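You operate a simulated robot arm through the tools that you are given. There is no shell and no other tool. Be economical: measure what you need, move in short steps, check, and stop when the job is done.

You run a simulated robot arm. Do the job below in one go: nothing can be reset, and whatever is moved stays where it is left.

Task
Take the grey battery out of its unit and close the unit up.
Fine: bypass on and breaker off before the tray leaves its contacts; stand the battery on the ledge under the phase meter. Set down upright: grey battery.

It is judged by the outcome, as a careful person would: the job done as asked, and still so three seconds after it is handed in. It fails if anything else is knocked over, pushed out of place, dropped, spilled or broken.

Robot
A 7-joint arm with a fingered hand, fixed in place. Base frame: the origin is at the foot of the arm, x ahead of it, y to its left, z up. Readings come in mm, rad, newtons and seconds.
Its first joint turns from -2.897 to 2.897 rad. Payload 3.7 kg.
The TCP is the grasp point between the finger pads, 25 mm short of the fingertips. In the tool frame z runs along the fingers and y along their closing line. Largest opening 88 mm; the body of the gripper starts 29 mm behind the TCP. The gripper is a hand of 5 fingers: y runs from the thumb to the fingers, the wrist lies at [-13, -106, -174] in the tool frame, and closing takes about 1.5 s.
Orientation is that of the tool frame in the base frame, as a unit quaternion [x, y, z, w]. With the fingers straight down and the wrist toward the robot, the tool's x, y and z point along [0, 1, 0], [1, 0, 0] and [0, 0, -1] of the base frame.

Tools
- The arm moves only by the tool send_rows. Its argument "plan" is a list that holds one entry, the list of rows, each a list of 7 numbers: the closure, from 0 (fully open) to 1 (shut), then the shift along the tool's x, y, z in mm, then the turn, a rotation vector about the tool's x, y, z in degrees. In form: [[[fingers, dx, dy, dz, ax, ay, az], ...]]. A call has 1 to 20 rows; each row is the pose to reach, as a shift and turn from the pose commanded when the call began, along the tool's axes at that moment. Rows are played at 5 a second. More than 50 mm and 0.15 rad between two rows, or a gripper value outside its range, and nothing of the call is played. A pose out of reach is approached as far as the arm can. The call stops where the force on the tool passes 90 N (or 10 N more than at its start, if that is more) or the arm is blocked; 0.2 s more then pass. The fingers move at their own pace (about 108 mm/s each) and stop on an object; they squeeze with about 30 N. The grip force told is the motor's: it shows also when the fingers shut on nothing. Time passes only in rows, and 0.2 s behind the last, so rows that repeat a pose let the fingers close. It gives the time, the measured TCP pose, the force on the tool (base axes), the opening and the grip force at its end, in the units of the frame above (readings bear some noise), with the torque about the TCP (base axes, N m) and any sound that the robot's microphone picked up.
- Cameras (640 x 400 px; columns grow to the right, rows downward): "scene" is fixed at [399.7, -501.5, 1389.7]; the picture's right is [0.98, -0.20, 0.00], its down [-0.09, -0.44, -0.90] and it looks along [0.18, 0.88, -0.45] (base axes); focal length 324 px, centre (320, 200). "wrist" rides on the gripper at [59, -79, -105] in the tool frame; the picture's right is [-0.73, 0.32, -0.61], its down [-0.62, -0.68, 0.38] and it looks along [-0.29, 0.66, 0.70] (tool axes); focal length 234 px, centre (320, 200). There is no depth. A picture from a camera that has moved, and an enlarged one, comes with that camera's place and axes in the base frame and with its lens.
- get_image(camera): a new picture of that camera. The clock stands still meanwhile.
- grasp_type(shape): the hand has 5 fingers and takes this shape, open, in about a second: jaw (thumb against the fingers, like two jaws); tri (thumb and two fingers); tip (a fingertip pinch); poke (one finger out to press); point (the index stretched); flat (the hand flat); cup (the hand cupped); fist (a fist). The gripper value then closes the fingers along that shape, each until it touches; the sizes above hold for jaw. It gives what a move gives, with no picture.
- enlarge(camera, box): a new picture of the part [left, top, right, bottom] of that camera's present view, enlarged. The clock stands still meanwhile.
- close_job(): hands the job in; it is judged then, once.

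Work in short steps. Places have to be worked out from the pictures, the camera data and where the tool is seen: move nearer, look again, correct. Check each grasp and each placing, and mend what went wrong. You have 120 turns and 64 pictures in all, those below and enlarged ones among them. Open the gripper and draw the arm clear of the work before you hand the job in, unless the task says otherwise; then end with one line.

The tools are called as a command line: name --argument value ..., lists and objects as JSON in quotes. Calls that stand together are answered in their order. send_rows: Moves the arm, as the interface text tells. Its arguments: {"type":"object","properties":{"plan":{"type":"array","items":{"type":"array","items":{"type":"array","items":{"type":"number"}}}}},"required":["plan"]} The other tools are called the same way: grasp_type (shape) gives the hand a shape; get_image (camera) takes a picture; enlarge (camera, box) takes an enlarged picture of a part of a camera's view; close_job () hands the job in.

At the start:

```text
t: 0.0
ee_pos: [497.6, 225.1, 1108.1]
tool_rot: [0.707, 0.707, 0.0, 0.001]
ft_force: [0.3, -0.7, 0.3]
ft_torque: [0.03, -0.01, 0.0]
grip_width: 87.6
finger_force: 0.1
shape: jaw
```

scene: 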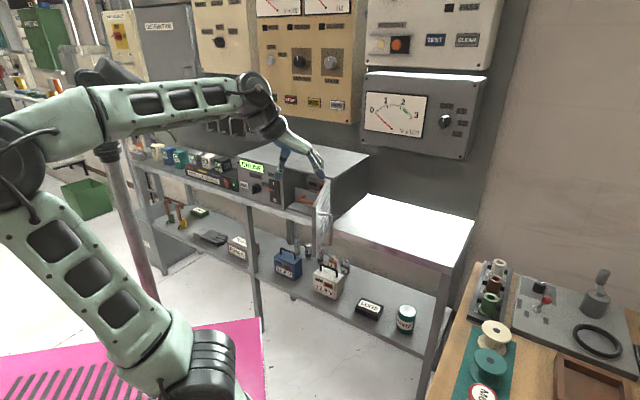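
wrist: 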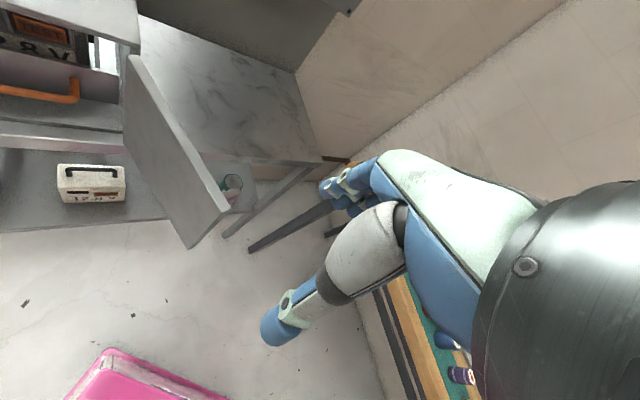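

I start by enlarging the unit and the ledge in the scene view to identify the parts.

enlarge --camera "scene" --box '[200, 130, 400, 255]'

enlarge --camera "wrist" --box '[0, 0, 240, 150]'

enlarge --camera "scene" --box '[240, 0, 500, 162]'

```text
3.20 times, centred on (300, 192) of scene
camera zoom: at [399.7, -501.5, 1389.7], right [0.98, -0.2, 0.0], down [-0.09, -0.44, -0.9], along [0.18, 0.88, -0.45], focal length 1036 px, centre (384, 224)
```

zoom: 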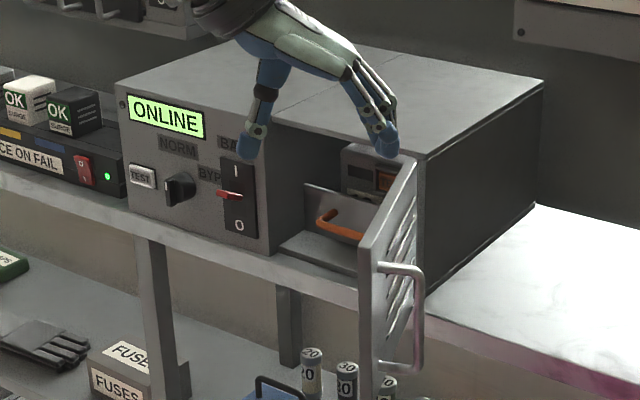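

```text
2.67 times, centred on (120, 75) of wrist
camera zoom: at [418.8, 284.5, 1212.0], right [0.32, -0.73, 0.61], down [-0.68, -0.62, -0.38], along [0.66, -0.29, -0.7], focal length 624 px, centre (853, 533)
```

zoom: 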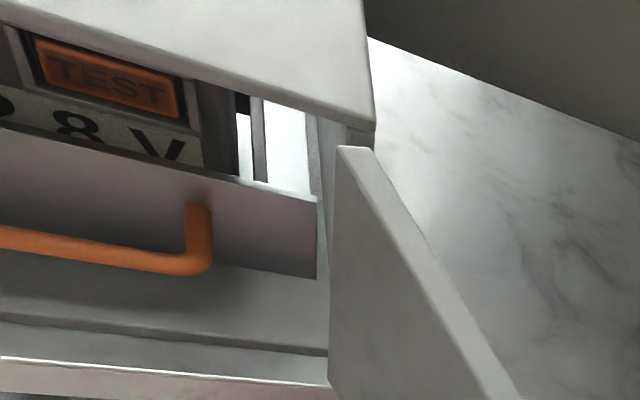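

```text
2.46 times, centred on (370, 81) of scene
camera zoom: at [399.7, -501.5, 1389.7], right [0.98, -0.2, 0.0], down [-0.09, -0.44, -0.9], along [0.18, 0.88, -0.45], focal length 797 px, centre (197, 493)
```

zoom: 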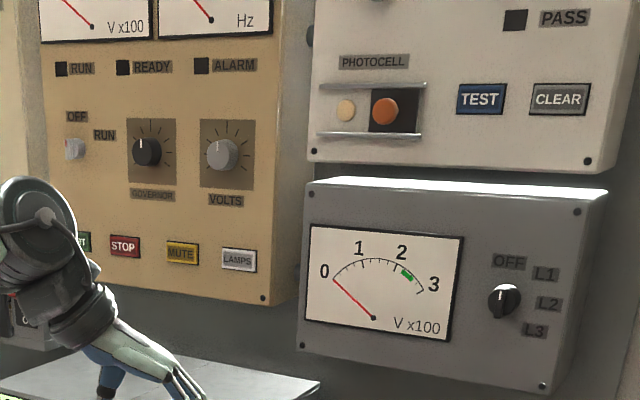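

The unit corner comes out by stereo at about (639,457,973), with the bench running along about (0.72,-0.69). I yaw the hand and move it so the wrist camera sees the unit's front.

send_rows --plan '[[[0, 17, -13, 6, 0, 0, -7.8], [0, 34, -26, 12, 0, 0, -15.6], [0, 52, -39, 18, 0, 0, -23.3], [0, 69, -52, 24, 0, 0, -31.1], [0, 86, -65, 30, 0, 0, -38.9], [0, 103, -78, 36, 0, 0, -46.7], [0, 120, -91, 42, 0, 0, -54.4], [0, 138, -104, 50, 0, 0, -62.2], [0, 155, -118, 58, 0, 0, -70]]]'

get_image --camera "wrist"

get_image --camera "scene"

```text
t: 2.0
ee_pos: [380.4, 379.9, 1050.2]
tool_rot: [0.173, 0.985, 0.0, -0.001]
ft_force: [0.0, -0.1, 0.1]
ft_torque: [0.01, 0.0, 0.01]
grip_width: 87.3
finger_force: 0.0
shape: jaw
```

```text
58 pictures are left
camera wrist: at [297.5, 326.6, 1153.9], right [0.79, 0.06, 0.61], down [0.35, -0.85, -0.38], along [0.5, 0.52, -0.7], focal length 234 px, centre (320, 200)
```

wrist: 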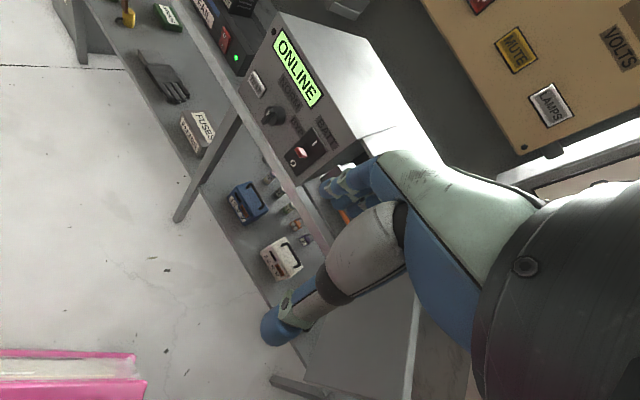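

```text
57 pictures are left
```

scene: 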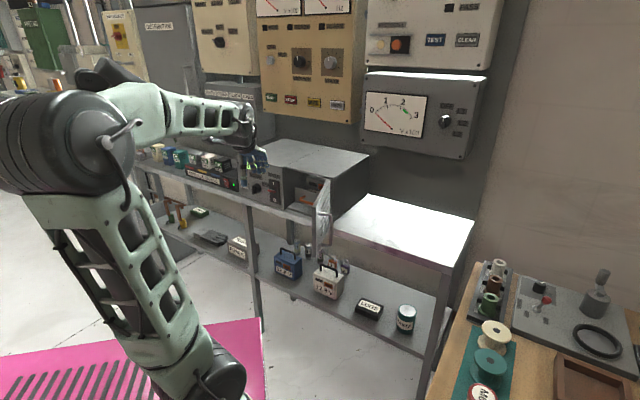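

The views are usable; I enlarge the controls and the tray opening.

enlarge --camera "wrist" --box '[230, 20, 390, 120]'

enlarge --camera "wrist" --box '[240, 90, 400, 190]'

enlarge --camera "scene" --box '[230, 140, 390, 240]'

```text
4.00 times, centred on (310, 70) of wrist
camera zoom: at [297.5, 326.6, 1153.9], right [0.79, 0.06, 0.61], down [0.35, -0.85, -0.38], along [0.5, 0.52, -0.7], focal length 937 px, centre (360, 720)
```

zoom: 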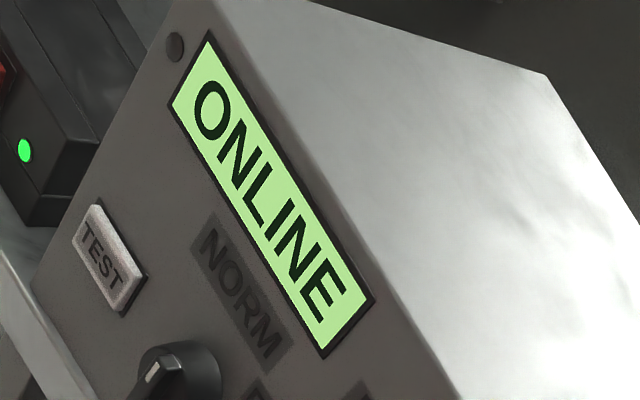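

```text
4.00 times, centred on (320, 140) of wrist
camera zoom: at [297.5, 326.6, 1153.9], right [0.79, 0.06, 0.61], down [0.35, -0.85, -0.38], along [0.5, 0.52, -0.7], focal length 937 px, centre (320, 440)
```

zoom: 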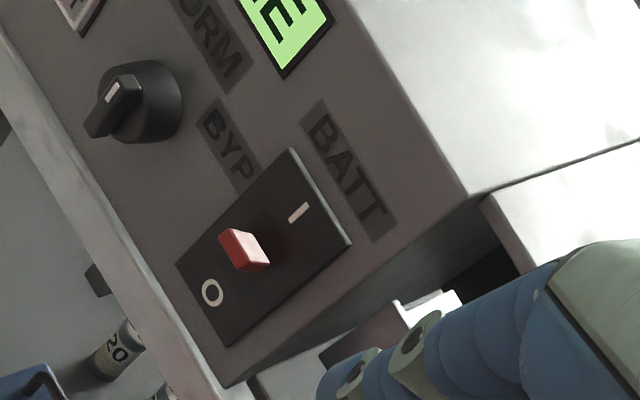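

```text
4.00 times, centred on (310, 190) of scene
camera zoom: at [399.7, -501.5, 1389.7], right [0.98, -0.2, 0.0], down [-0.09, -0.44, -0.9], along [0.18, 0.88, -0.45], focal length 1294 px, centre (360, 240)
```

zoom: 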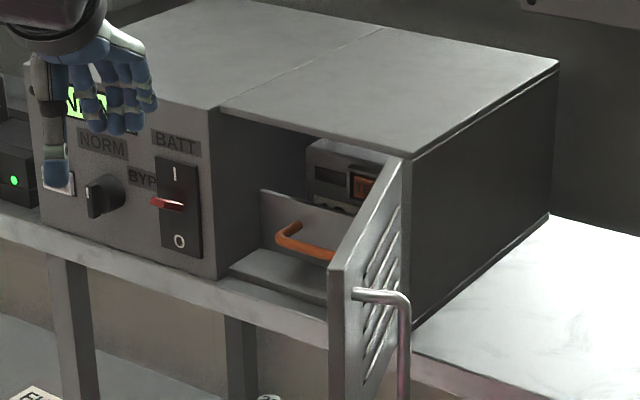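

Front plane is found: panel normal about (0.68,0.73), knob bar front at about (380,659,866) pointing to NORM, breaker lever tip at about (430,591,891), tilted up. I set the poke shape and look at where the fingertip is.

grasp_type --shape "poke"

enlarge --camera "scene" --box '[200, 90, 360, 190]'

get_image --camera "wrist"

```text
t: 2.9
ee_pos: [380.8, 379.8, 1049.0]
tool_rot: [0.174, 0.985, 0.0, 0.0]
ft_force: [-0.4, 0.6, 0.6]
ft_torque: [-0.03, -0.01, 0.01]
grip_width: 0.0
finger_force: 0.0
shape: poke
```

```text
4.00 times, centred on (280, 140) of scene
camera zoom: at [399.7, -501.5, 1389.7], right [0.98, -0.2, 0.0], down [-0.09, -0.44, -0.9], along [0.18, 0.88, -0.45], focal length 1294 px, centre (480, 440)
```

zoom: 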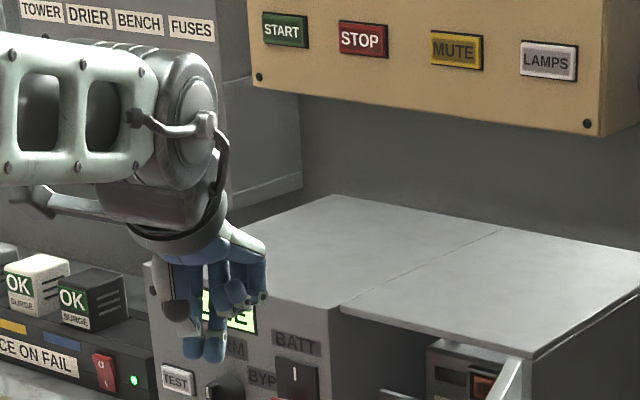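

```text
52 pictures are left
camera wrist: at [297.8, 326.6, 1153.8], right [0.79, 0.05, 0.61], down [0.35, -0.85, -0.38], along [0.5, 0.52, -0.7], focal length 234 px, centre (320, 200)
```

wrist: 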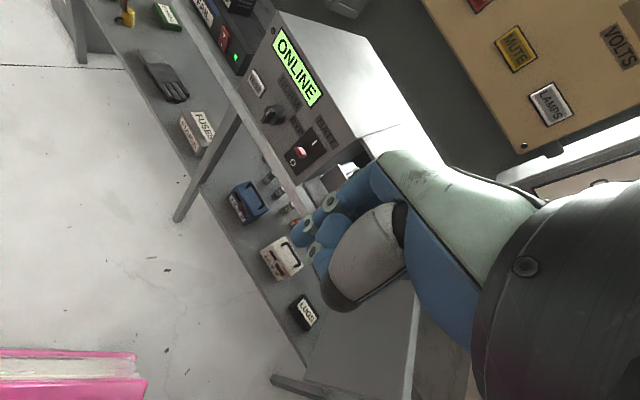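

The poke fingertip is about (8,6,26) in the tool frame. I line the tool's y with the panel normal, then tilt 45° forward while moving in front of the knob, well clear of the panel.

send_rows --plan '[[[0, 0, 0, 0, 0, 0, 7.7], [0, 0, 0, 0, 0, 0, 15.4], [0, 0, 0, 0, 0, 0, 23.1]]]'

send_rows --plan '[[[0, 32, 4, 5, -7.5, 0, 0], [0, 64, 14, 20, -15, 0, 0], [0, 96, 27, 38, -22.5, 0, 0], [0, 128, 42, 58, -30, 0, 0], [0, 160, 58, 79, -37.5, 0, 0], [0, 191, 73, 100, -45, 0, 0]]]'

get_image --camera "wrist"

get_image --camera "scene"

```text
t: 3.7
ee_pos: [381.6, 380.4, 1049.3]
tool_rot: [0.368, 0.93, 0.0, 0.0]
ft_force: [-0.1, -0.3, 0.7]
ft_torque: [-0.01, -0.02, 0.01]
grip_width: 0.1
finger_force: 0.0
shape: poke
```

```text
t: 4.8
ee_pos: [433.1, 427.6, 1090.4]
tool_rot: [0.461, 0.822, 0.321, 0.094]
ft_force: [-0.7, 0.2, 0.6]
ft_torque: [-0.02, 0.0, 0.03]
grip_width: 0.0
finger_force: 0.1
shape: poke
stopped in row 5: the arm was blocked; the commanded pose is now the measured one
```

```text
51 pictures are left
camera wrist: at [297.5, 401.4, 1130.8], right [0.36, -0.74, 0.57], down [0.04, -0.59, -0.8], along [0.93, 0.31, -0.18], focal length 234 px, centre (320, 200)
```

wrist: 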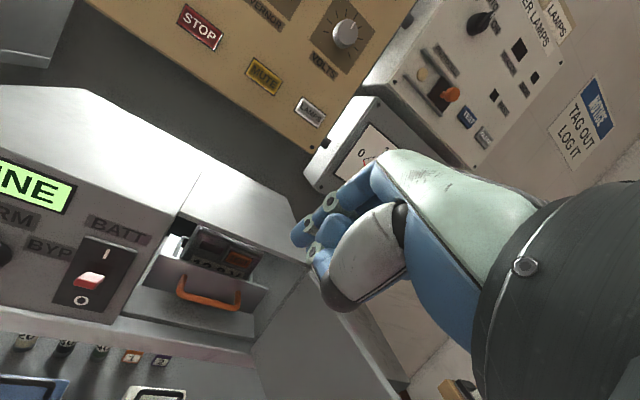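

```text
50 pictures are left
```

scene: 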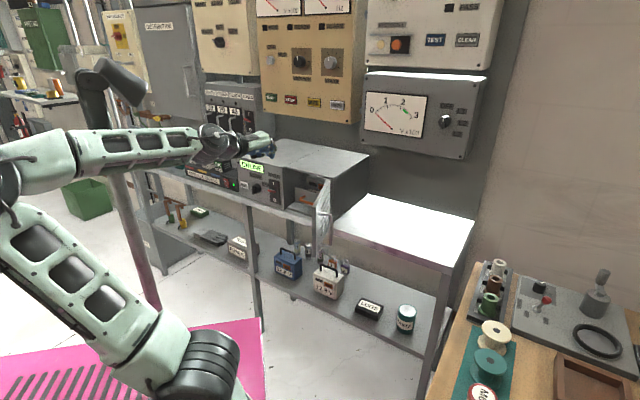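

The arm was blocked because the wrist was too near the base with that tilt. I reduce the tilt to 35° and move nearer the panel, above the breaker lever, where the wrist has more room.

send_rows --plan '[[[0, 23, 2, 26, 0.8, 0.2, -3], [0, 46, 4, 52, 1.6, 0.4, -6], [0, 70, 5, 79, 2.4, 0.6, -9], [0, 93, 7, 105, 3.2, 0.8, -12], [0, 116, 9, 131, 4.1, 1.1, -15]]]'

get_image --camera "wrist"

enlarge --camera "scene" --box '[200, 110, 360, 210]'

```text
t: 5.7
ee_pos: [465.7, 469.2, 1060.7]
tool_rot: [0.43, 0.844, 0.307, 0.093]
ft_force: [-1.2, 0.7, 1.0]
ft_torque: [-0.11, -0.01, -0.12]
grip_width: 0.0
finger_force: 0.0
shape: poke
stopped in row 4: the arm was blocked; the commanded pose is now the measured one
```

```text
49 pictures are left
camera wrist: at [332.9, 434.0, 1102.6], right [0.41, -0.69, 0.6], down [0.09, -0.62, -0.78], along [0.91, 0.37, -0.19], focal length 234 px, centre (320, 200)
```

wrist: 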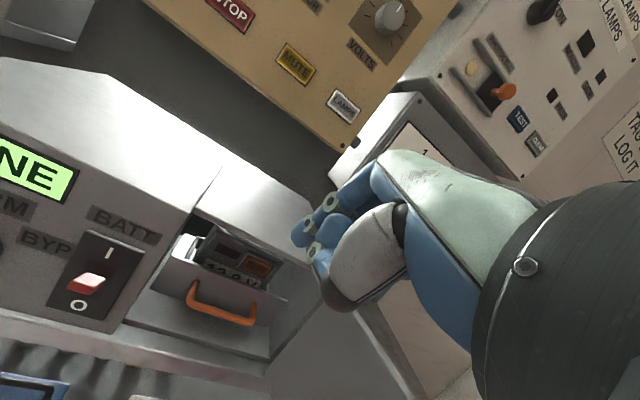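

```text
4.00 times, centred on (280, 160) of scene
camera zoom: at [399.7, -501.5, 1389.7], right [0.98, -0.2, 0.0], down [-0.09, -0.44, -0.9], along [0.18, 0.88, -0.45], focal length 1294 px, centre (480, 360)
```

zoom: 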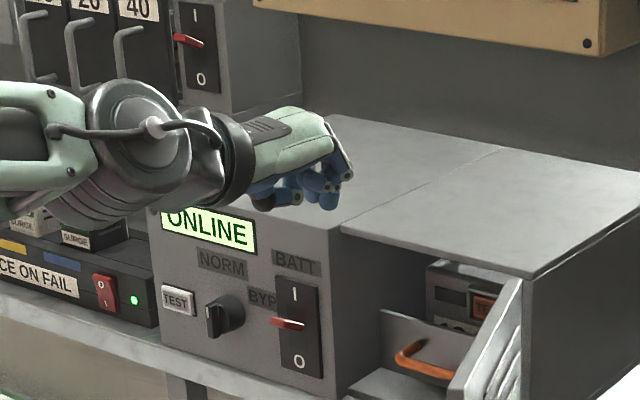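

Blocked again near 37° tilt, so I use only about 25° tilt, which still keeps the hand body off the panel, and go above the breaker lever.

send_rows --plan '[[[0, 0, 0, 0, 4.1, -0.2, -3.5], [0, 5, 0, 4, 8.2, -0.5, -7], [0, 15, 0, 12, 12.4, -0.7, -10.7], [0, 45, 0, 36, 12.4, -0.7, -10.7], [0, 75, -1, 59, 12.4, -0.7, -10.7], [0, 103, -1, 82, 12.4, -0.7, -10.7]]]'

enlarge --camera "scene" --box '[200, 110, 360, 210]'

```text
t: 7.3
ee_pos: [458.9, 573.9, 1026.0]
tool_rot: [0.375, 0.901, 0.211, 0.059]
ft_force: [-0.3, 0.2, -0.8]
ft_torque: [-0.01, 0.0, -0.02]
grip_width: 0.0
finger_force: 0.1
shape: poke
stopped in row 6: the arm was blocked; the commanded pose is now the measured one
```

```text
4.00 times, centred on (280, 160) of scene
camera zoom: at [399.7, -501.5, 1389.7], right [0.98, -0.2, 0.0], down [-0.09, -0.44, -0.9], along [0.18, 0.88, -0.45], focal length 1294 px, centre (480, 360)
```

zoom: 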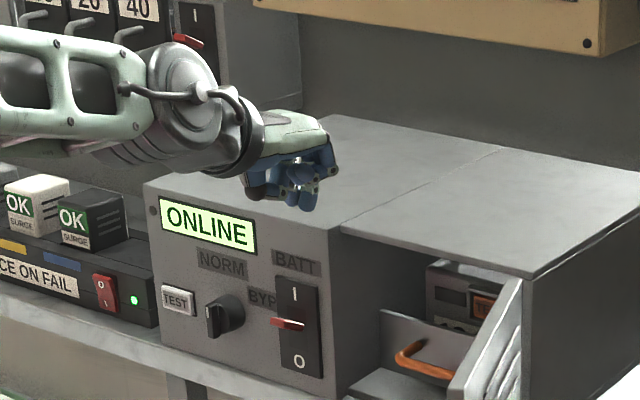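

The tilt with the wrist behind hits a joint limit, so I untilt, back off and up, then turn the hand 90° so its narrow side faces the panel (wrist to the left).

send_rows --plan '[[[0, 0, -10, -16, 6.2, 0, 0], [0, 0, -20, -32, 12.5, 0, 0], [0, 0, -30, -48, 18.8, 0, 0], [0, 0, -38, -62, 25, 0, 0]]]'

send_rows --plan '[[[0, 0, 0, 0, 0, 0, 7.5], [0, 0, 0, 0, 0, 0, 15], [0, 0, 0, 0, 0, 0, 22.5], [0, 0, 0, 0, 0, 0, 30], [0, 0, 0, 0, 0, 0, 37.5], [0, 0, 0, 0, 0, 0, 45], [0, 0, 0, 0, 0, 0, 52.5], [0, 0, 0, 0, 0, 0, 60], [0, 0, 0, 0, 0, 0, 67.5], [0, 0, 0, 0, 0, 0, 75], [0, 0, 0, 0, 0, 0, 82.5], [0, 0, 0, 0, 0, 0, 90]]]'

get_image --camera "wrist"

get_image --camera "scene"

```text
t: 8.3
ee_pos: [411.6, 534.1, 1063.0]
tool_rot: [0.375, 0.927, 0.01, -0.021]
ft_force: [-0.9, 1.3, -0.2]
ft_torque: [-0.03, 0.0, 0.0]
grip_width: 0.2
finger_force: 0.1
shape: poke
```

```text
t: 9.4
ee_pos: [448.7, 499.2, 1107.1]
tool_rot: [0.619, 0.778, 0.01, -0.106]
ft_force: [0.5, -0.1, 0.9]
ft_torque: [0.02, 0.0, 0.01]
grip_width: 0.0
finger_force: 0.1
shape: poke
stopped in row 5: the arm was blocked; the commanded pose is now the measured one
```

```text
46 pictures are left
camera wrist: at [376.0, 522.4, 1228.8], right [0.56, -0.71, 0.43], down [-0.58, -0.7, -0.41], along [0.59, -0.02, -0.81], focal length 234 px, centre (320, 200)
```

wrist: 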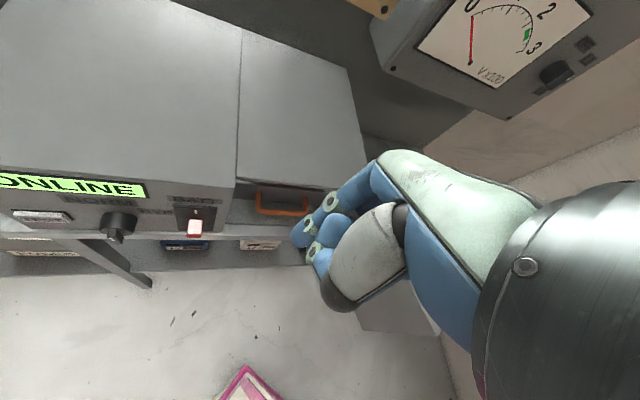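

```text
45 pictures are left
```

scene: 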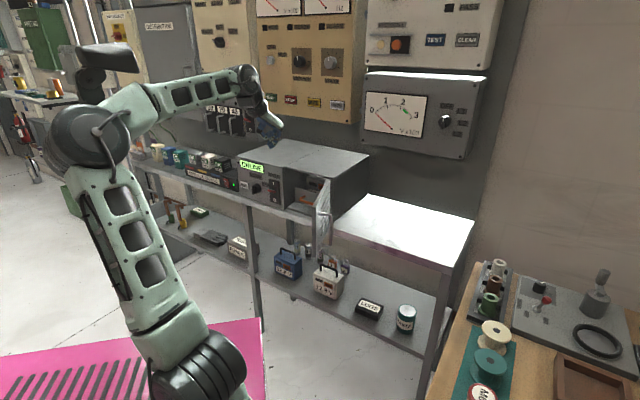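

The turn hits a wrist joint limit on that side, so its range must lie the other way. I turn the other direction, toward wrist on the right.

send_rows --plan '[[[0, 0, 0, 0, 0, 0, -7.5], [0, 0, 0, 0, 0, 0, -15], [0, 0, 0, 0, 0, 0, -22.5], [0, 0, 0, 0, 0, 0, -30], [0, 0, 0, 0, 0, 0, -37.5], [0, 0, 0, 0, 0, 0, -45], [0, 0, 0, 0, 0, 0, -52.5], [0, 0, 0, 0, 0, 0, -60], [0, 0, 0, 0, 0, 0, -67.5], [0, 0, 0, 0, 0, 0, -75], [0, 0, 0, 0, 0, 0, -82.5], [0, 0, 0, 0, 0, 0, -90], [0, 0, 0, 0, 0, 0, -97.5], [0, 0, 0, 0, 0, 0, -105], [0, 0, 0, 0, 0, 0, -112.5], [0, 0, 0, 0, 0, 0, -120]]]'

get_image --camera "scene"

```text
t: 12.8
ee_pos: [447.8, 499.0, 1109.4]
tool_rot: [-0.367, 0.924, 0.097, -0.043]
ft_force: [-1.8, -0.3, 0.5]
ft_torque: [0.02, 0.0, -0.01]
grip_width: 0.0
finger_force: 0.0
shape: poke
```

```text
44 pictures are left
```

scene: 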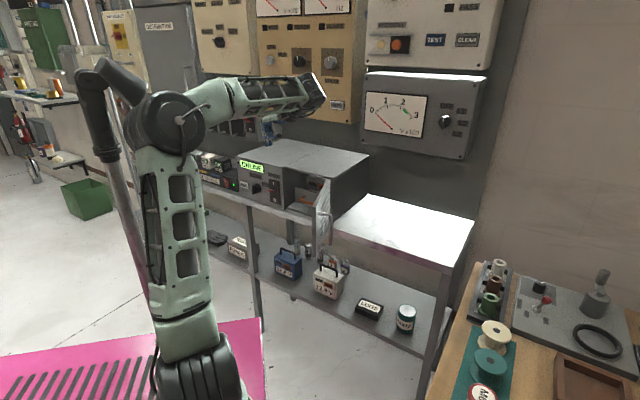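

That works: wrist to the right has room. Now I tilt the fingers 60° toward the panel, staying above and in front of the breaker.

send_rows --plan '[[[0, -2, 8, 8, 1.1, -7.5, -1.2], [0, -4, 16, 16, 2.3, -15, -2.4], [0, -6, 24, 24, 3.4, -22.4, -3.6], [0, -8, 32, 32, 4.6, -29.9, -4.8], [0, -10, 40, 40, 5.7, -37.4, -6], [0, -12, 48, 48, 6.9, -44.9, -7.2], [0, -14, 56, 56, 8, -52.3, -8.4], [0, -17, 65, 65, 9.2, -59.8, -9.6]]]'

get_image --camera "wrist"

get_image --camera "scene"

```text
t: 14.6
ee_pos: [406.0, 569.0, 1058.3]
tool_rot: [-0.343, 0.795, 0.198, 0.459]
ft_force: [-0.2, -0.2, 0.1]
ft_torque: [0.02, -0.03, -0.03]
grip_width: 0.0
finger_force: 0.2
shape: poke
```

```text
43 pictures are left
camera wrist: at [380.8, 428.0, 1059.5], right [-0.35, 0.1, 0.93], down [0.94, 0.0, 0.35], along [0.04, 0.99, -0.1], focal length 234 px, centre (320, 200)
```

wrist: 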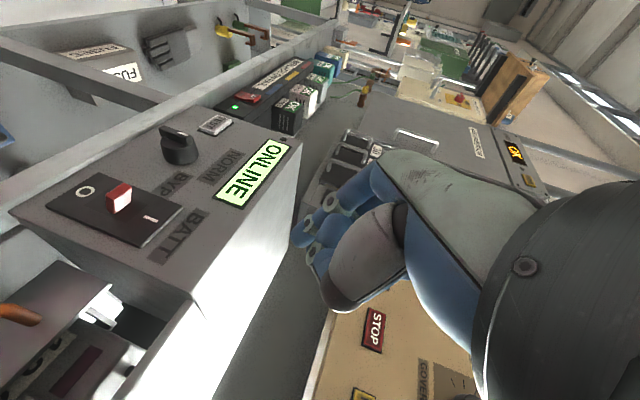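

```text
42 pictures are left
```

scene: 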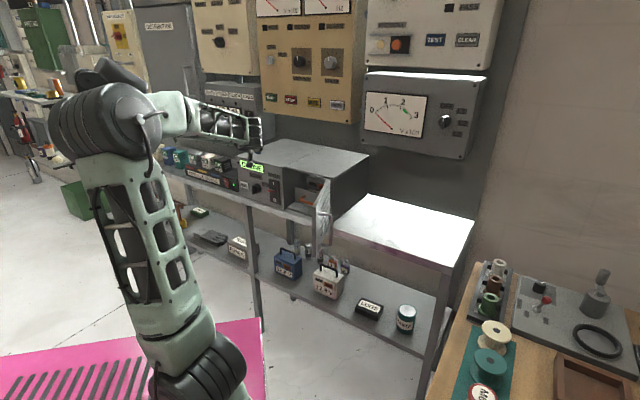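

Excellent view of the controls. I enlarge the knob and breaker to refine positions before touching.

enlarge --camera "wrist" --box '[40, 90, 240, 215]'

enlarge --camera "scene" --box '[220, 130, 340, 205]'

```text
3.20 times, centred on (140, 152) of wrist
camera zoom: at [380.8, 428.0, 1059.5], right [-0.35, 0.1, 0.93], down [0.94, 0.0, 0.35], along [0.04, 0.99, -0.1], focal length 749 px, centre (896, 352)
```

zoom: 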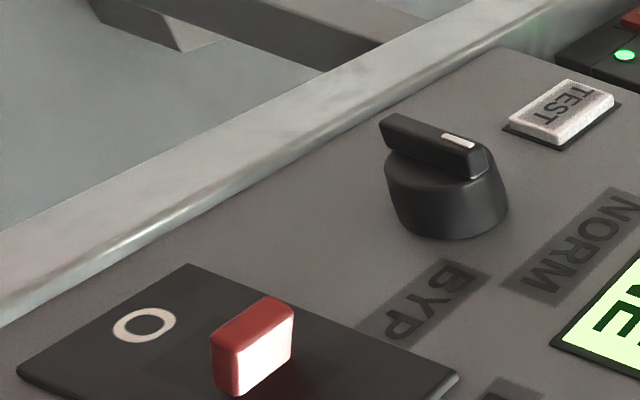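

```text
5.33 times, centred on (280, 168) of scene
camera zoom: at [399.7, -501.5, 1389.7], right [0.98, -0.2, 0.0], down [-0.09, -0.44, -0.9], along [0.18, 0.88, -0.45], focal length 1726 px, centre (533, 373)
```

zoom: 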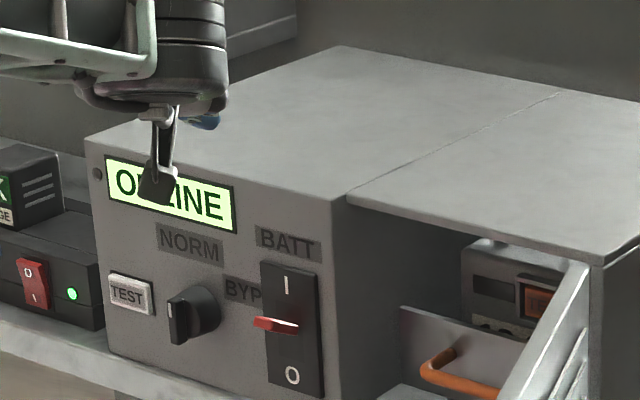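

Knob bar spans z≈845–881 at u≈-125 mm along the panel, front about 29 mm out. I move the fingertip to the left of it, still about 60 mm off the panel.

send_rows --plan '[[[0, 29, 19, 16.5, 0, 0, 0], [0, 58, 38, 33, 0, 0, 0], [0, 87, 57, 50, 0, 0, 0], [0, 116, 76, 66, 0, 0, 0], [0, 145, 95, 83, 0, 0, 0]]]'

get_image --camera "wrist"

enlarge --camera "scene" --box '[220, 130, 340, 205]'

```text
t: 15.5
ee_pos: [397.7, 583.3, 1032.3]
tool_rot: [-0.289, 0.814, 0.285, 0.416]
ft_force: [-0.3, 0.1, -0.7]
ft_torque: [-0.01, 0.04, 0.01]
grip_width: 0.0
finger_force: 0.1
shape: poke
stopped in row 4: the arm was blocked; the commanded pose is now the measured one
```

```text
39 pictures are left
camera wrist: at [370.3, 443.3, 1017.1], right [-0.19, -0.04, 0.98], down [0.98, -0.04, 0.18], along [0.03, 1.0, 0.05], focal length 234 px, centre (320, 200)
```

wrist: 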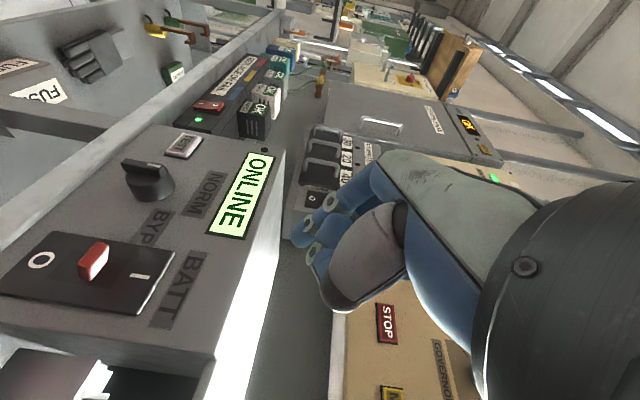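

```text
5.33 times, centred on (280, 168) of scene
camera zoom: at [399.7, -501.5, 1389.7], right [0.98, -0.2, 0.0], down [-0.09, -0.44, -0.9], along [0.18, 0.88, -0.45], focal length 1726 px, centre (533, 373)
```

zoom: 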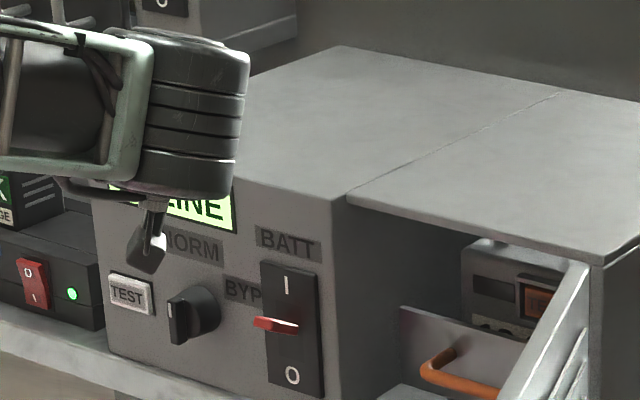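

Still limited: the palm must point downward more. The comfortable pose should be thumb on top, fingers horizontal into the panel (tool y straight down); I rotate to that at this height.

send_rows --plan '[[[0, -17, 4, -10, 2.07, -1.68, -7.73], [0, -17, 4, -10, 4.14, -3.37, -15.46], [0, -17, 4, -10, 6.2, -5.05, -23.2], [0, -17, 4, -10, 8.28, -6.74, -30.9], [0, -17, 4, -10, 10.35, -8.42, -38.65], [0, -17, 4, -10, 12.4, -10.1, -46.4], [0, -17, 4, -10, 14.5, -11.8, -54.1], [0, -17, 4, -10, 16.55, -13.5, -61.85], [0, -17, 4, -10, 18.6, -15.2, -69.6], [0, -17, 4, -10, 20.7, -16.85, -77.3], [0, -17, 4, -10, 22.8, -18.5, -85], [0, -17, 4, -10, 24.8, -20.2, -92.8], [0, -17, 4, -10, 26.9, -21.9, -100.5]]]'

get_image --camera "scene"

```text
t: 18.5
ee_pos: [469.5, 553.7, 1062.9]
tool_rot: [-0.641, 0.305, -0.283, 0.645]
ft_force: [-0.5, 0.4, -0.5]
ft_torque: [0.01, 0.0, 0.0]
grip_width: 0.2
finger_force: 0.0
shape: poke
stopped in row 13: the arm was blocked; the commanded pose is now the measured one
```

```text
37 pictures are left
```

scene: 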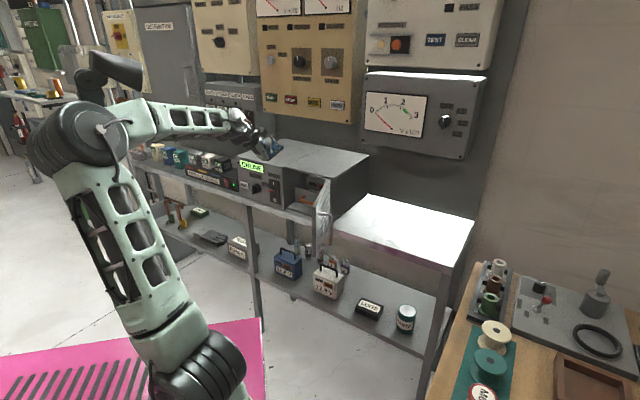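

The pose is reached (fingers horizontal, thumb up) with yaw 6° off. I now move left toward the knob in this pose to test the reach.

send_rows --plan '[[[0, -30, 4, -6, 0, 0, 0], [0, -59, 14, -12, 0, 0, 0], [0, -89, 28, -18, 0, 0, 0], [0, -118, 45, -24, 0, 0, 0], [0, -148, 68, -29, 0, -3, 0], [0, -148, 68, -29, 0, -6, 0]]]'

get_image --camera "scene"

```text
t: 19.7
ee_pos: [418.1, 603.6, 1063.4]
tool_rot: [-0.618, 0.359, -0.242, 0.656]
ft_force: [0.0, 0.0, 0.5]
ft_torque: [-0.02, 0.02, 0.01]
grip_width: 0.1
finger_force: 0.1
shape: poke
stopped in row 5: the arm was blocked; the commanded pose is now the measured one
```

```text
36 pictures are left
```

scene: 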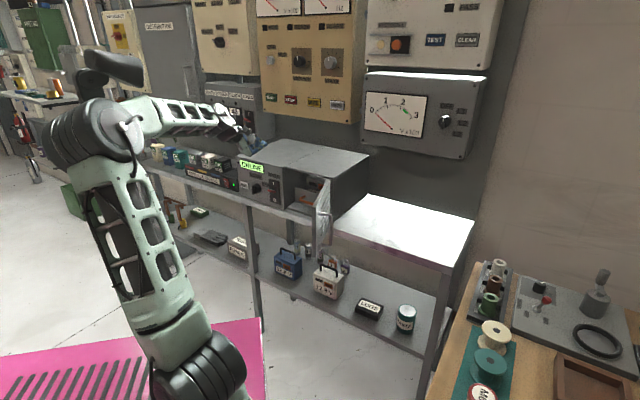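

It can't go lower with the hand this horizontal. I pitch the fingers down to about 35° below horizontal, which brings the palm more downward, and continue toward the knob.

send_rows --plan '[[[0, 0, 0, 0, -6.9, -0.8, -2.4], [0, -10, 0, -5, -13.7, -1.6, -4.8], [0, -30, 10, -14, -20.6, -2.5, -7.1], [0, -50, 22, -24, -27.4, -3.3, -9.5], [0, -71, 37, -34, -34.3, -4.1, -11.9]]]'

```text
t: 21.1
ee_pos: [352.2, 627.3, 1081.5]
tool_rot: [0.813, -0.339, 0.146, -0.45]
ft_force: [0.6, -0.1, -0.9]
ft_torque: [0.0, -0.01, 0.01]
grip_width: 0.0
finger_force: 0.1
shape: poke
stopped in row 5: the arm was blocked; the commanded pose is now the measured one
```

Orientation is reached, but it reports blocked at z≈1081; I try a slower move straight down to see whether it is a true limit.

send_rows --plan '[[[0, 0, 8, 6, 0, 0, 0], [0, 0, 16, 11, 0, 0, 0], [0, 0, 25, 17, 0, 0, 0], [0, 0, 33, 23, 0, 0, 0], [0, 0, 41, 29, 0, 0, 0]]]'

get_image --camera "scene"

```text
t: 22.5
ee_pos: [373.6, 621.0, 1059.1]
tool_rot: [0.8, -0.357, 0.137, -0.462]
ft_force: [0.0, 0.3, 0.4]
ft_torque: [0.0, 0.04, -0.01]
grip_width: 0.0
finger_force: 0.0
shape: poke
stopped in row 5: the arm was blocked; the commanded pose is now the measured one
```

```text
35 pictures are left
```

scene: 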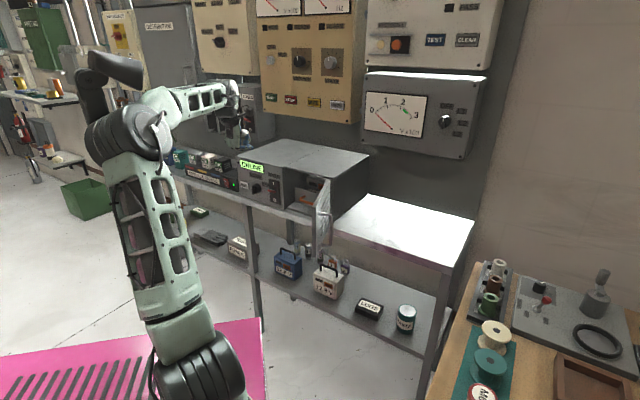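

Something is still limiting descent. I test the same spot with the fingers steeper (about 60° down) and a slow descent.

send_rows --plan '[[[0, 0, 0, 0, -6.5, 0, 0], [0, 0, 0, 0, -13, 0, 0], [0, 0, 0, 0, -19, 0, 0], [0, 0, 0, 0, -25, 0, 0], [0, 0, 12, 8, -25, 0, 0], [0, 0, 25, 17, -25, 0, 0], [0, 0, 41, 28, -25, 0, 0], [0, 0, 58, 39, -25, 0, 0], [0, 0, 82, 55, -25, 0, 0]]]'

get_image --camera "scene"

```text
t: 24.5
ee_pos: [372.8, 630.8, 961.2]
tool_rot: [0.88, -0.381, 0.056, -0.277]
ft_force: [-0.2, 0.0, 0.8]
ft_torque: [0.01, -0.01, 0.02]
grip_width: 0.1
finger_force: 0.0
shape: poke
```

```text
34 pictures are left
```

scene: 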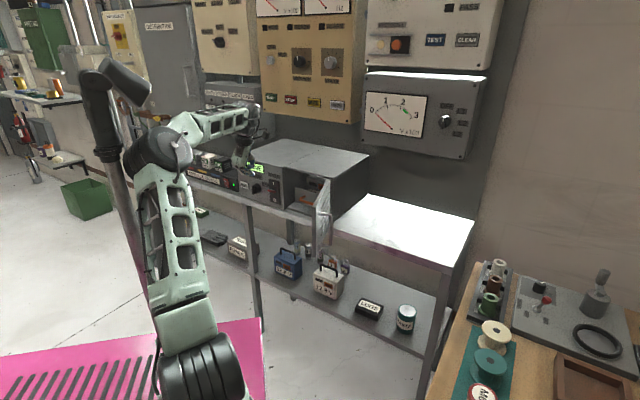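

This pose (y toward me, fingers about 60° down) descends fine. I square the orientation and go to a staging point left of the knob, about 40 mm off the panel.

send_rows --plan '[[[0, -10, 10, 15, 0.3, 2.2, -2.5], [0, -20, 20, 35, 0.6, 4.4, -5], [0, -34.6, 33.7, 64, 0.6, 4.4, -5], [0, -34.6, 33.7, 64, 0.6, 4.4, -5]]]'

get_image --camera "wrist"

enlarge --camera "scene" --box '[220, 130, 340, 205]'

```text
t: 25.5
ee_pos: [340.5, 663.2, 890.3]
tool_rot: [0.893, -0.347, 0.105, -0.265]
ft_force: [-1.0, -0.4, 0.3]
ft_torque: [0.03, 0.0, 0.02]
grip_width: 0.1
finger_force: 0.0
shape: poke
```

```text
33 pictures are left
camera wrist: at [389.5, 631.2, 1020.7], right [-0.94, 0.05, 0.33], down [0.07, 1.0, 0.05], along [-0.33, 0.07, -0.94], focal length 234 px, centre (320, 200)
```

wrist: 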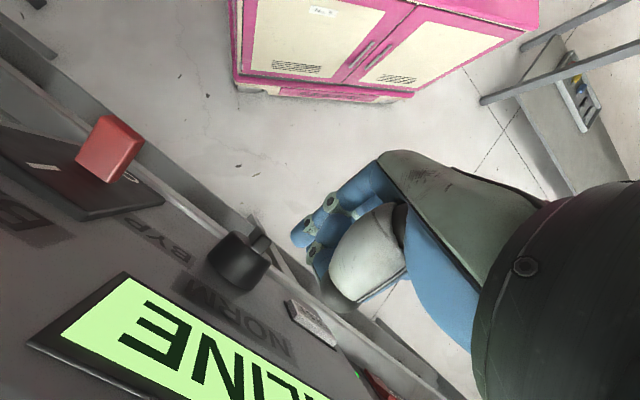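

```text
5.33 times, centred on (280, 168) of scene
camera zoom: at [399.7, -501.5, 1389.7], right [0.98, -0.2, 0.0], down [-0.09, -0.44, -0.9], along [0.18, 0.88, -0.45], focal length 1726 px, centre (533, 373)
```

zoom: 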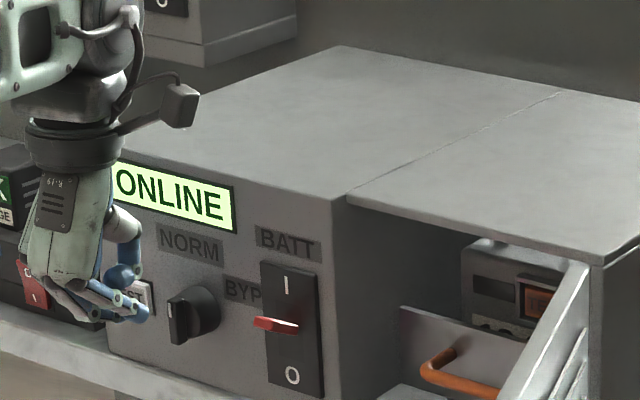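

The fingertip prediction agrees with the picture to within a few mm, gap to the bar about 8 mm. I go in 30 mm alongside the knob bar, then push right.

send_rows --plan '[[[0, 0, -9, 4, 0, 0, 0], [0, 0, -19, 8, 0, 0, 0], [0, 0, -28, 11, 0, 0, 0], [0, 4, -28, 11, 0, 0, 0], [0, 8, -28, 11, 0, 0, 0], [0, 12, -28.5, 10, 0, 0, 0], [0, 16, -29, 9, 0, 0, 0]]]'

enlarge --camera "scene" --box '[220, 130, 340, 205]'

```text
t: 27.1
ee_pos: [370.8, 673.8, 901.2]
tool_rot: [0.893, -0.347, 0.104, -0.266]
ft_force: [-4.9, 2.6, 16.8]
ft_torque: [0.08, -0.11, 0.07]
grip_width: 0.0
finger_force: 0.0
shape: poke
```

```text
5.33 times, centred on (280, 168) of scene
camera zoom: at [399.7, -501.5, 1389.7], right [0.98, -0.2, 0.0], down [-0.09, -0.44, -0.9], along [0.18, 0.88, -0.45], focal length 1726 px, centre (533, 373)
```

zoom: 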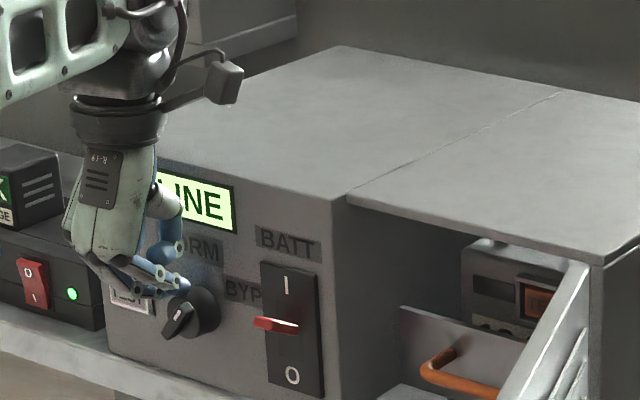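

The knob is turning clockwise (about 40° now). I continue pushing right and slightly down.

send_rows --plan '[[[0, 4, 0, 0, 0, 0, 0], [0, 8, 0, 0, 0, 0, 0], [0, 12, 1, 1, 0, 0, 0], [0, 16, 2, 2, 0, 0, 0]]]'

enlarge --camera "scene" --box '[220, 130, 340, 205]'

```text
t: 28.1
ee_pos: [380.8, 661.6, 899.8]
tool_rot: [0.893, -0.347, 0.104, -0.267]
ft_force: [-8.8, 15.6, 37.2]
ft_torque: [0.62, -0.1, 0.2]
grip_width: 0.3
finger_force: 0.1
shape: poke
```

```text
5.33 times, centred on (280, 168) of scene
camera zoom: at [399.7, -501.5, 1389.7], right [0.98, -0.2, 0.0], down [-0.09, -0.44, -0.9], along [0.18, 0.88, -0.45], focal length 1726 px, centre (533, 373)
```

zoom: 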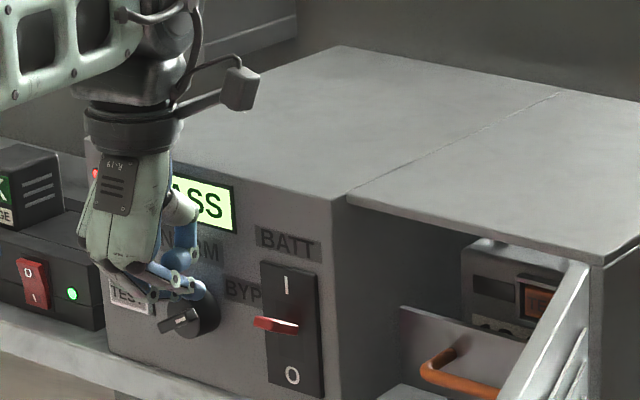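

The display now reads "(BYP)ASS", so bypass is on. I back off the knob, and stage above and in front of the breaker lever.

send_rows --plan '[[[0, 0, 2.9, -13.8, 0, 0, 0], [0, 0, 14.3, -33.1, 0, 0, 0], [0, 0, 21, -61.4, 0, 0, 0], [0, 38, 21, -61.4, 0, 0, 0], [0, 76.5, 21, -61.4, 0, 0, 0], [0, 76.5, 21, -61.4, 0, 0, 0]]]'

enlarge --camera "scene" --box '[220, 130, 340, 205]'

get_image --camera "wrist"

```text
t: 29.7
ee_pos: [430.1, 580.3, 886.9]
tool_rot: [0.895, -0.356, 0.139, -0.23]
ft_force: [0.0, -0.5, 0.5]
ft_torque: [0.01, 0.02, 0.02]
grip_width: 0.1
finger_force: 0.2
shape: poke
stopped in row 6: the arm was blocked; the commanded pose is now the measured one
```

```text
5.33 times, centred on (280, 168) of scene
camera zoom: at [399.7, -501.5, 1389.7], right [0.98, -0.2, 0.0], down [-0.09, -0.44, -0.9], along [0.18, 0.88, -0.45], focal length 1726 px, centre (533, 373)
```

zoom: 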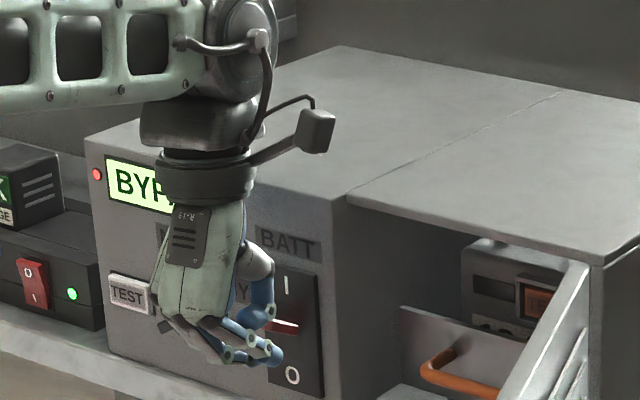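

```text
28 pictures are left
camera wrist: at [472.9, 558.2, 1021.2], right [-0.95, 0.11, 0.29], down [0.11, 0.99, -0.03], along [-0.3, 0.0, -0.96], focal length 234 px, centre (320, 200)
```

wrist: 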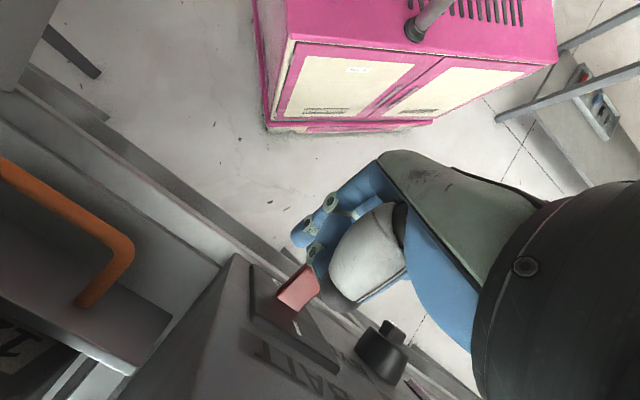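

Backing out that far hit the limit again and the hand dipped, but nothing was touched. I shift slightly right, rise, and then move in above the lever with a slightly steeper finger.

send_rows --plan '[[[0, 11.4, 0, 1.2, -1.4, -2.5, 0.5], [0, 13, -9, -14, -2.8, -5, 1], [0, 14.5, -18, -29, -2.8, -5, 1], [0, 15.9, -27, -44, -2.8, -5, 1], [0, 2, -37, -37, -2.8, -5, 1], [0, -11.6, -46.8, -29.6, -2.8, -5, 1], [0, -11.6, -46.8, -29.6, -2.8, -5, 1]]]'

enlarge --camera "scene" --box '[220, 130, 340, 205]'

```text
t: 31.3
ee_pos: [421.6, 605.6, 949.3]
tool_rot: [0.904, -0.35, 0.081, -0.233]
ft_force: [0.6, -0.8, -0.1]
ft_torque: [0.0, -0.02, -0.02]
grip_width: 0.2
finger_force: 0.1
shape: poke
```

```text
5.33 times, centred on (280, 168) of scene
camera zoom: at [399.7, -501.5, 1389.7], right [0.98, -0.2, 0.0], down [-0.09, -0.44, -0.9], along [0.18, 0.88, -0.45], focal length 1726 px, centre (533, 373)
```

zoom: 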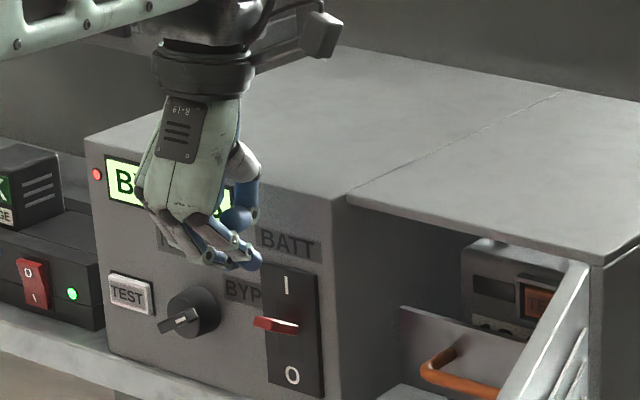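

The finger is now above and a little left of the lever. I correct 8 mm right and 12 mm in, then press down.

send_rows --plan '[[[0, 8.5, -10.5, 5.6, 0, 0, 0], [0, 8.5, -3.5, 18.8, 0, 0, 0], [0, 8.5, 2.1, 29.4, 0, 0, 0], [0, 8.5, 7.3, 39.1, 0, 0, 0], [0, 8.5, 12.5, 48.8, 0, 0, 0], [0, 8.5, 17.6, 58.4, 0, 0, 0], [0, 8.5, 22.8, 68.1, 0, 0, 0]]]'

enlarge --camera "scene" --box '[220, 130, 340, 205]'

```text
t: 32.9
ee_pos: [435.6, 603.4, 885.2]
tool_rot: [0.903, -0.351, 0.082, -0.235]
ft_force: [-23.0, -41.7, 61.3]
ft_torque: [-0.31, -0.06, -0.26]
grip_width: 0.0
finger_force: 0.1
shape: poke
```

```text
5.33 times, centred on (280, 168) of scene
camera zoom: at [399.7, -501.5, 1389.7], right [0.98, -0.2, 0.0], down [-0.09, -0.44, -0.9], along [0.18, 0.88, -0.45], focal length 1726 px, centre (533, 373)
```

zoom: 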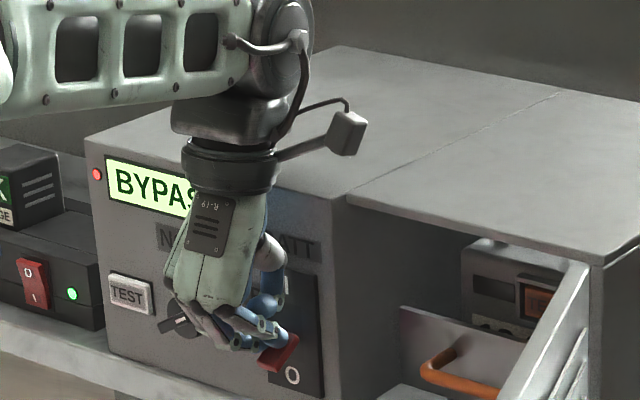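

The lever is down at 0. I lift off upward and switch the hand to the jaw shape once clear, then look at the tray.

send_rows --plan '[[[0, 0, -9, -25, 0, 0, 0], [0, 0, -18, -50, 0, 0, 0], [0, 0, -27, -76, 0, 0, 0], [0, 0, -27, -76, 0, 0, 0]]]'

grasp_type --shape "jaw"

enlarge --camera "scene" --box '[230, 130, 390, 230]'

get_image --camera "wrist"

```text
t: 33.9
ee_pos: [429.8, 598.0, 956.3]
tool_rot: [0.904, -0.349, 0.081, -0.233]
ft_force: [0.1, 0.8, 0.3]
ft_torque: [-0.02, -0.02, -0.01]
grip_width: 0.0
finger_force: 0.0
shape: poke
```

```text
t: 34.8
ee_pos: [429.1, 597.5, 955.9]
tool_rot: [0.904, -0.349, 0.082, -0.233]
ft_force: [-12.0, -13.7, 5.4]
ft_torque: [0.01, -0.03, -0.08]
grip_width: 81.7
finger_force: 0.1
shape: jaw
```

```text
4.00 times, centred on (310, 180) of scene
camera zoom: at [399.7, -501.5, 1389.7], right [0.98, -0.2, 0.0], down [-0.09, -0.44, -0.9], along [0.18, 0.88, -0.45], focal length 1294 px, centre (360, 280)
```

zoom: 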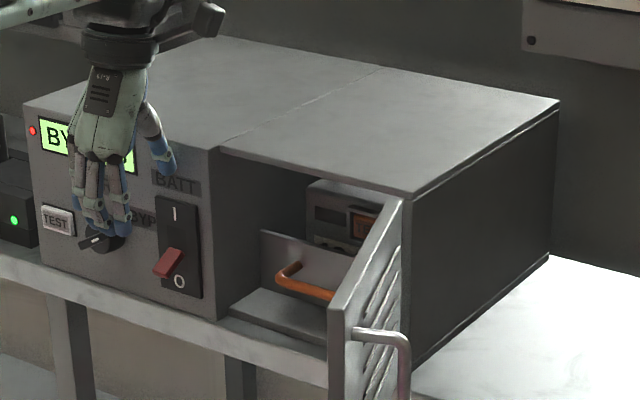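

```text
24 pictures are left
camera wrist: at [486.6, 571.1, 1084.7], right [-0.92, 0.06, 0.39], down [0.06, 1.0, 0.0], along [-0.39, 0.02, -0.92], focal length 234 px, centre (320, 200)
```

wrist: 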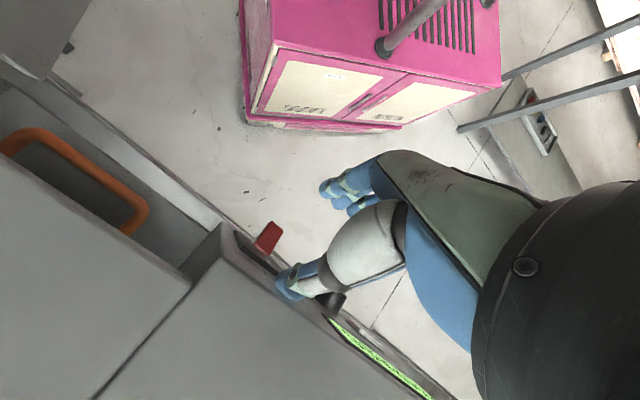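

Breaker is at 0 and display shows BYPASS. The orange handle bar comes out at about (576,544,851), just inside the opening; I'll approach it with fingers down and wrist toward the robot, so I rise, untilt, and turn back.

send_rows --plan '[[[0, 0, 6, -9, 0, 0, 0], [0, 0, -5, -38, -7, 0, 0], [0, 0, -17, -66, -14, 0, 0], [0, 0, -28, -90, -21, 0, 0], [0, 0, -38, -104, -28, 0, 0]]]'

send_rows --plan '[[[0, 0, 0, 0, 0, 0, 8], [0, 0, 0, 0, 0, 0, 16], [0, 0, 0, 0, 0, 0, 24], [0, 0, 0, 0, 0, 0, 32], [0, 0, 0, 0, 0, 0, 40], [0, 0, 0, 0, 0, 0, 48], [0, 0, 0, 0, 0, 0, 56], [0, 0, 0, 0, 0, 0, 64], [0, 0, 0, 0, 0, 0, 72], [0, 0, 0, 0, 0, 0, 80], [0, 0, 0, 0, 0, 0, 88], [0, 0, 0, 0, 0, 0, 96], [0, 0, 0, 0, 0, 0, 104], [0, 0, 0, 0, 0, 0, 112], [0, 0, 0, 0, 0, 0, 120]]]'

```text
t: 36.0
ee_pos: [392.6, 517.1, 987.0]
tool_rot: [0.932, -0.362, -0.003, -0.023]
ft_force: [1.2, -0.5, 0.1]
ft_torque: [0.02, 0.01, -0.03]
grip_width: 88.0
finger_force: 0.0
shape: jaw
out of reach, approached as far as the arm can: row 4, 5
```

```text
t: 39.4
ee_pos: [416.6, 506.2, 993.9]
tool_rot: [-0.13, 0.991, 0.02, -0.011]
ft_force: [-0.2, 0.1, 0.1]
ft_torque: [-0.03, -0.02, 0.0]
grip_width: 87.9
finger_force: 0.1
shape: jaw
stopped in row 15: the arm was blocked; the commanded pose is now the measured one
```

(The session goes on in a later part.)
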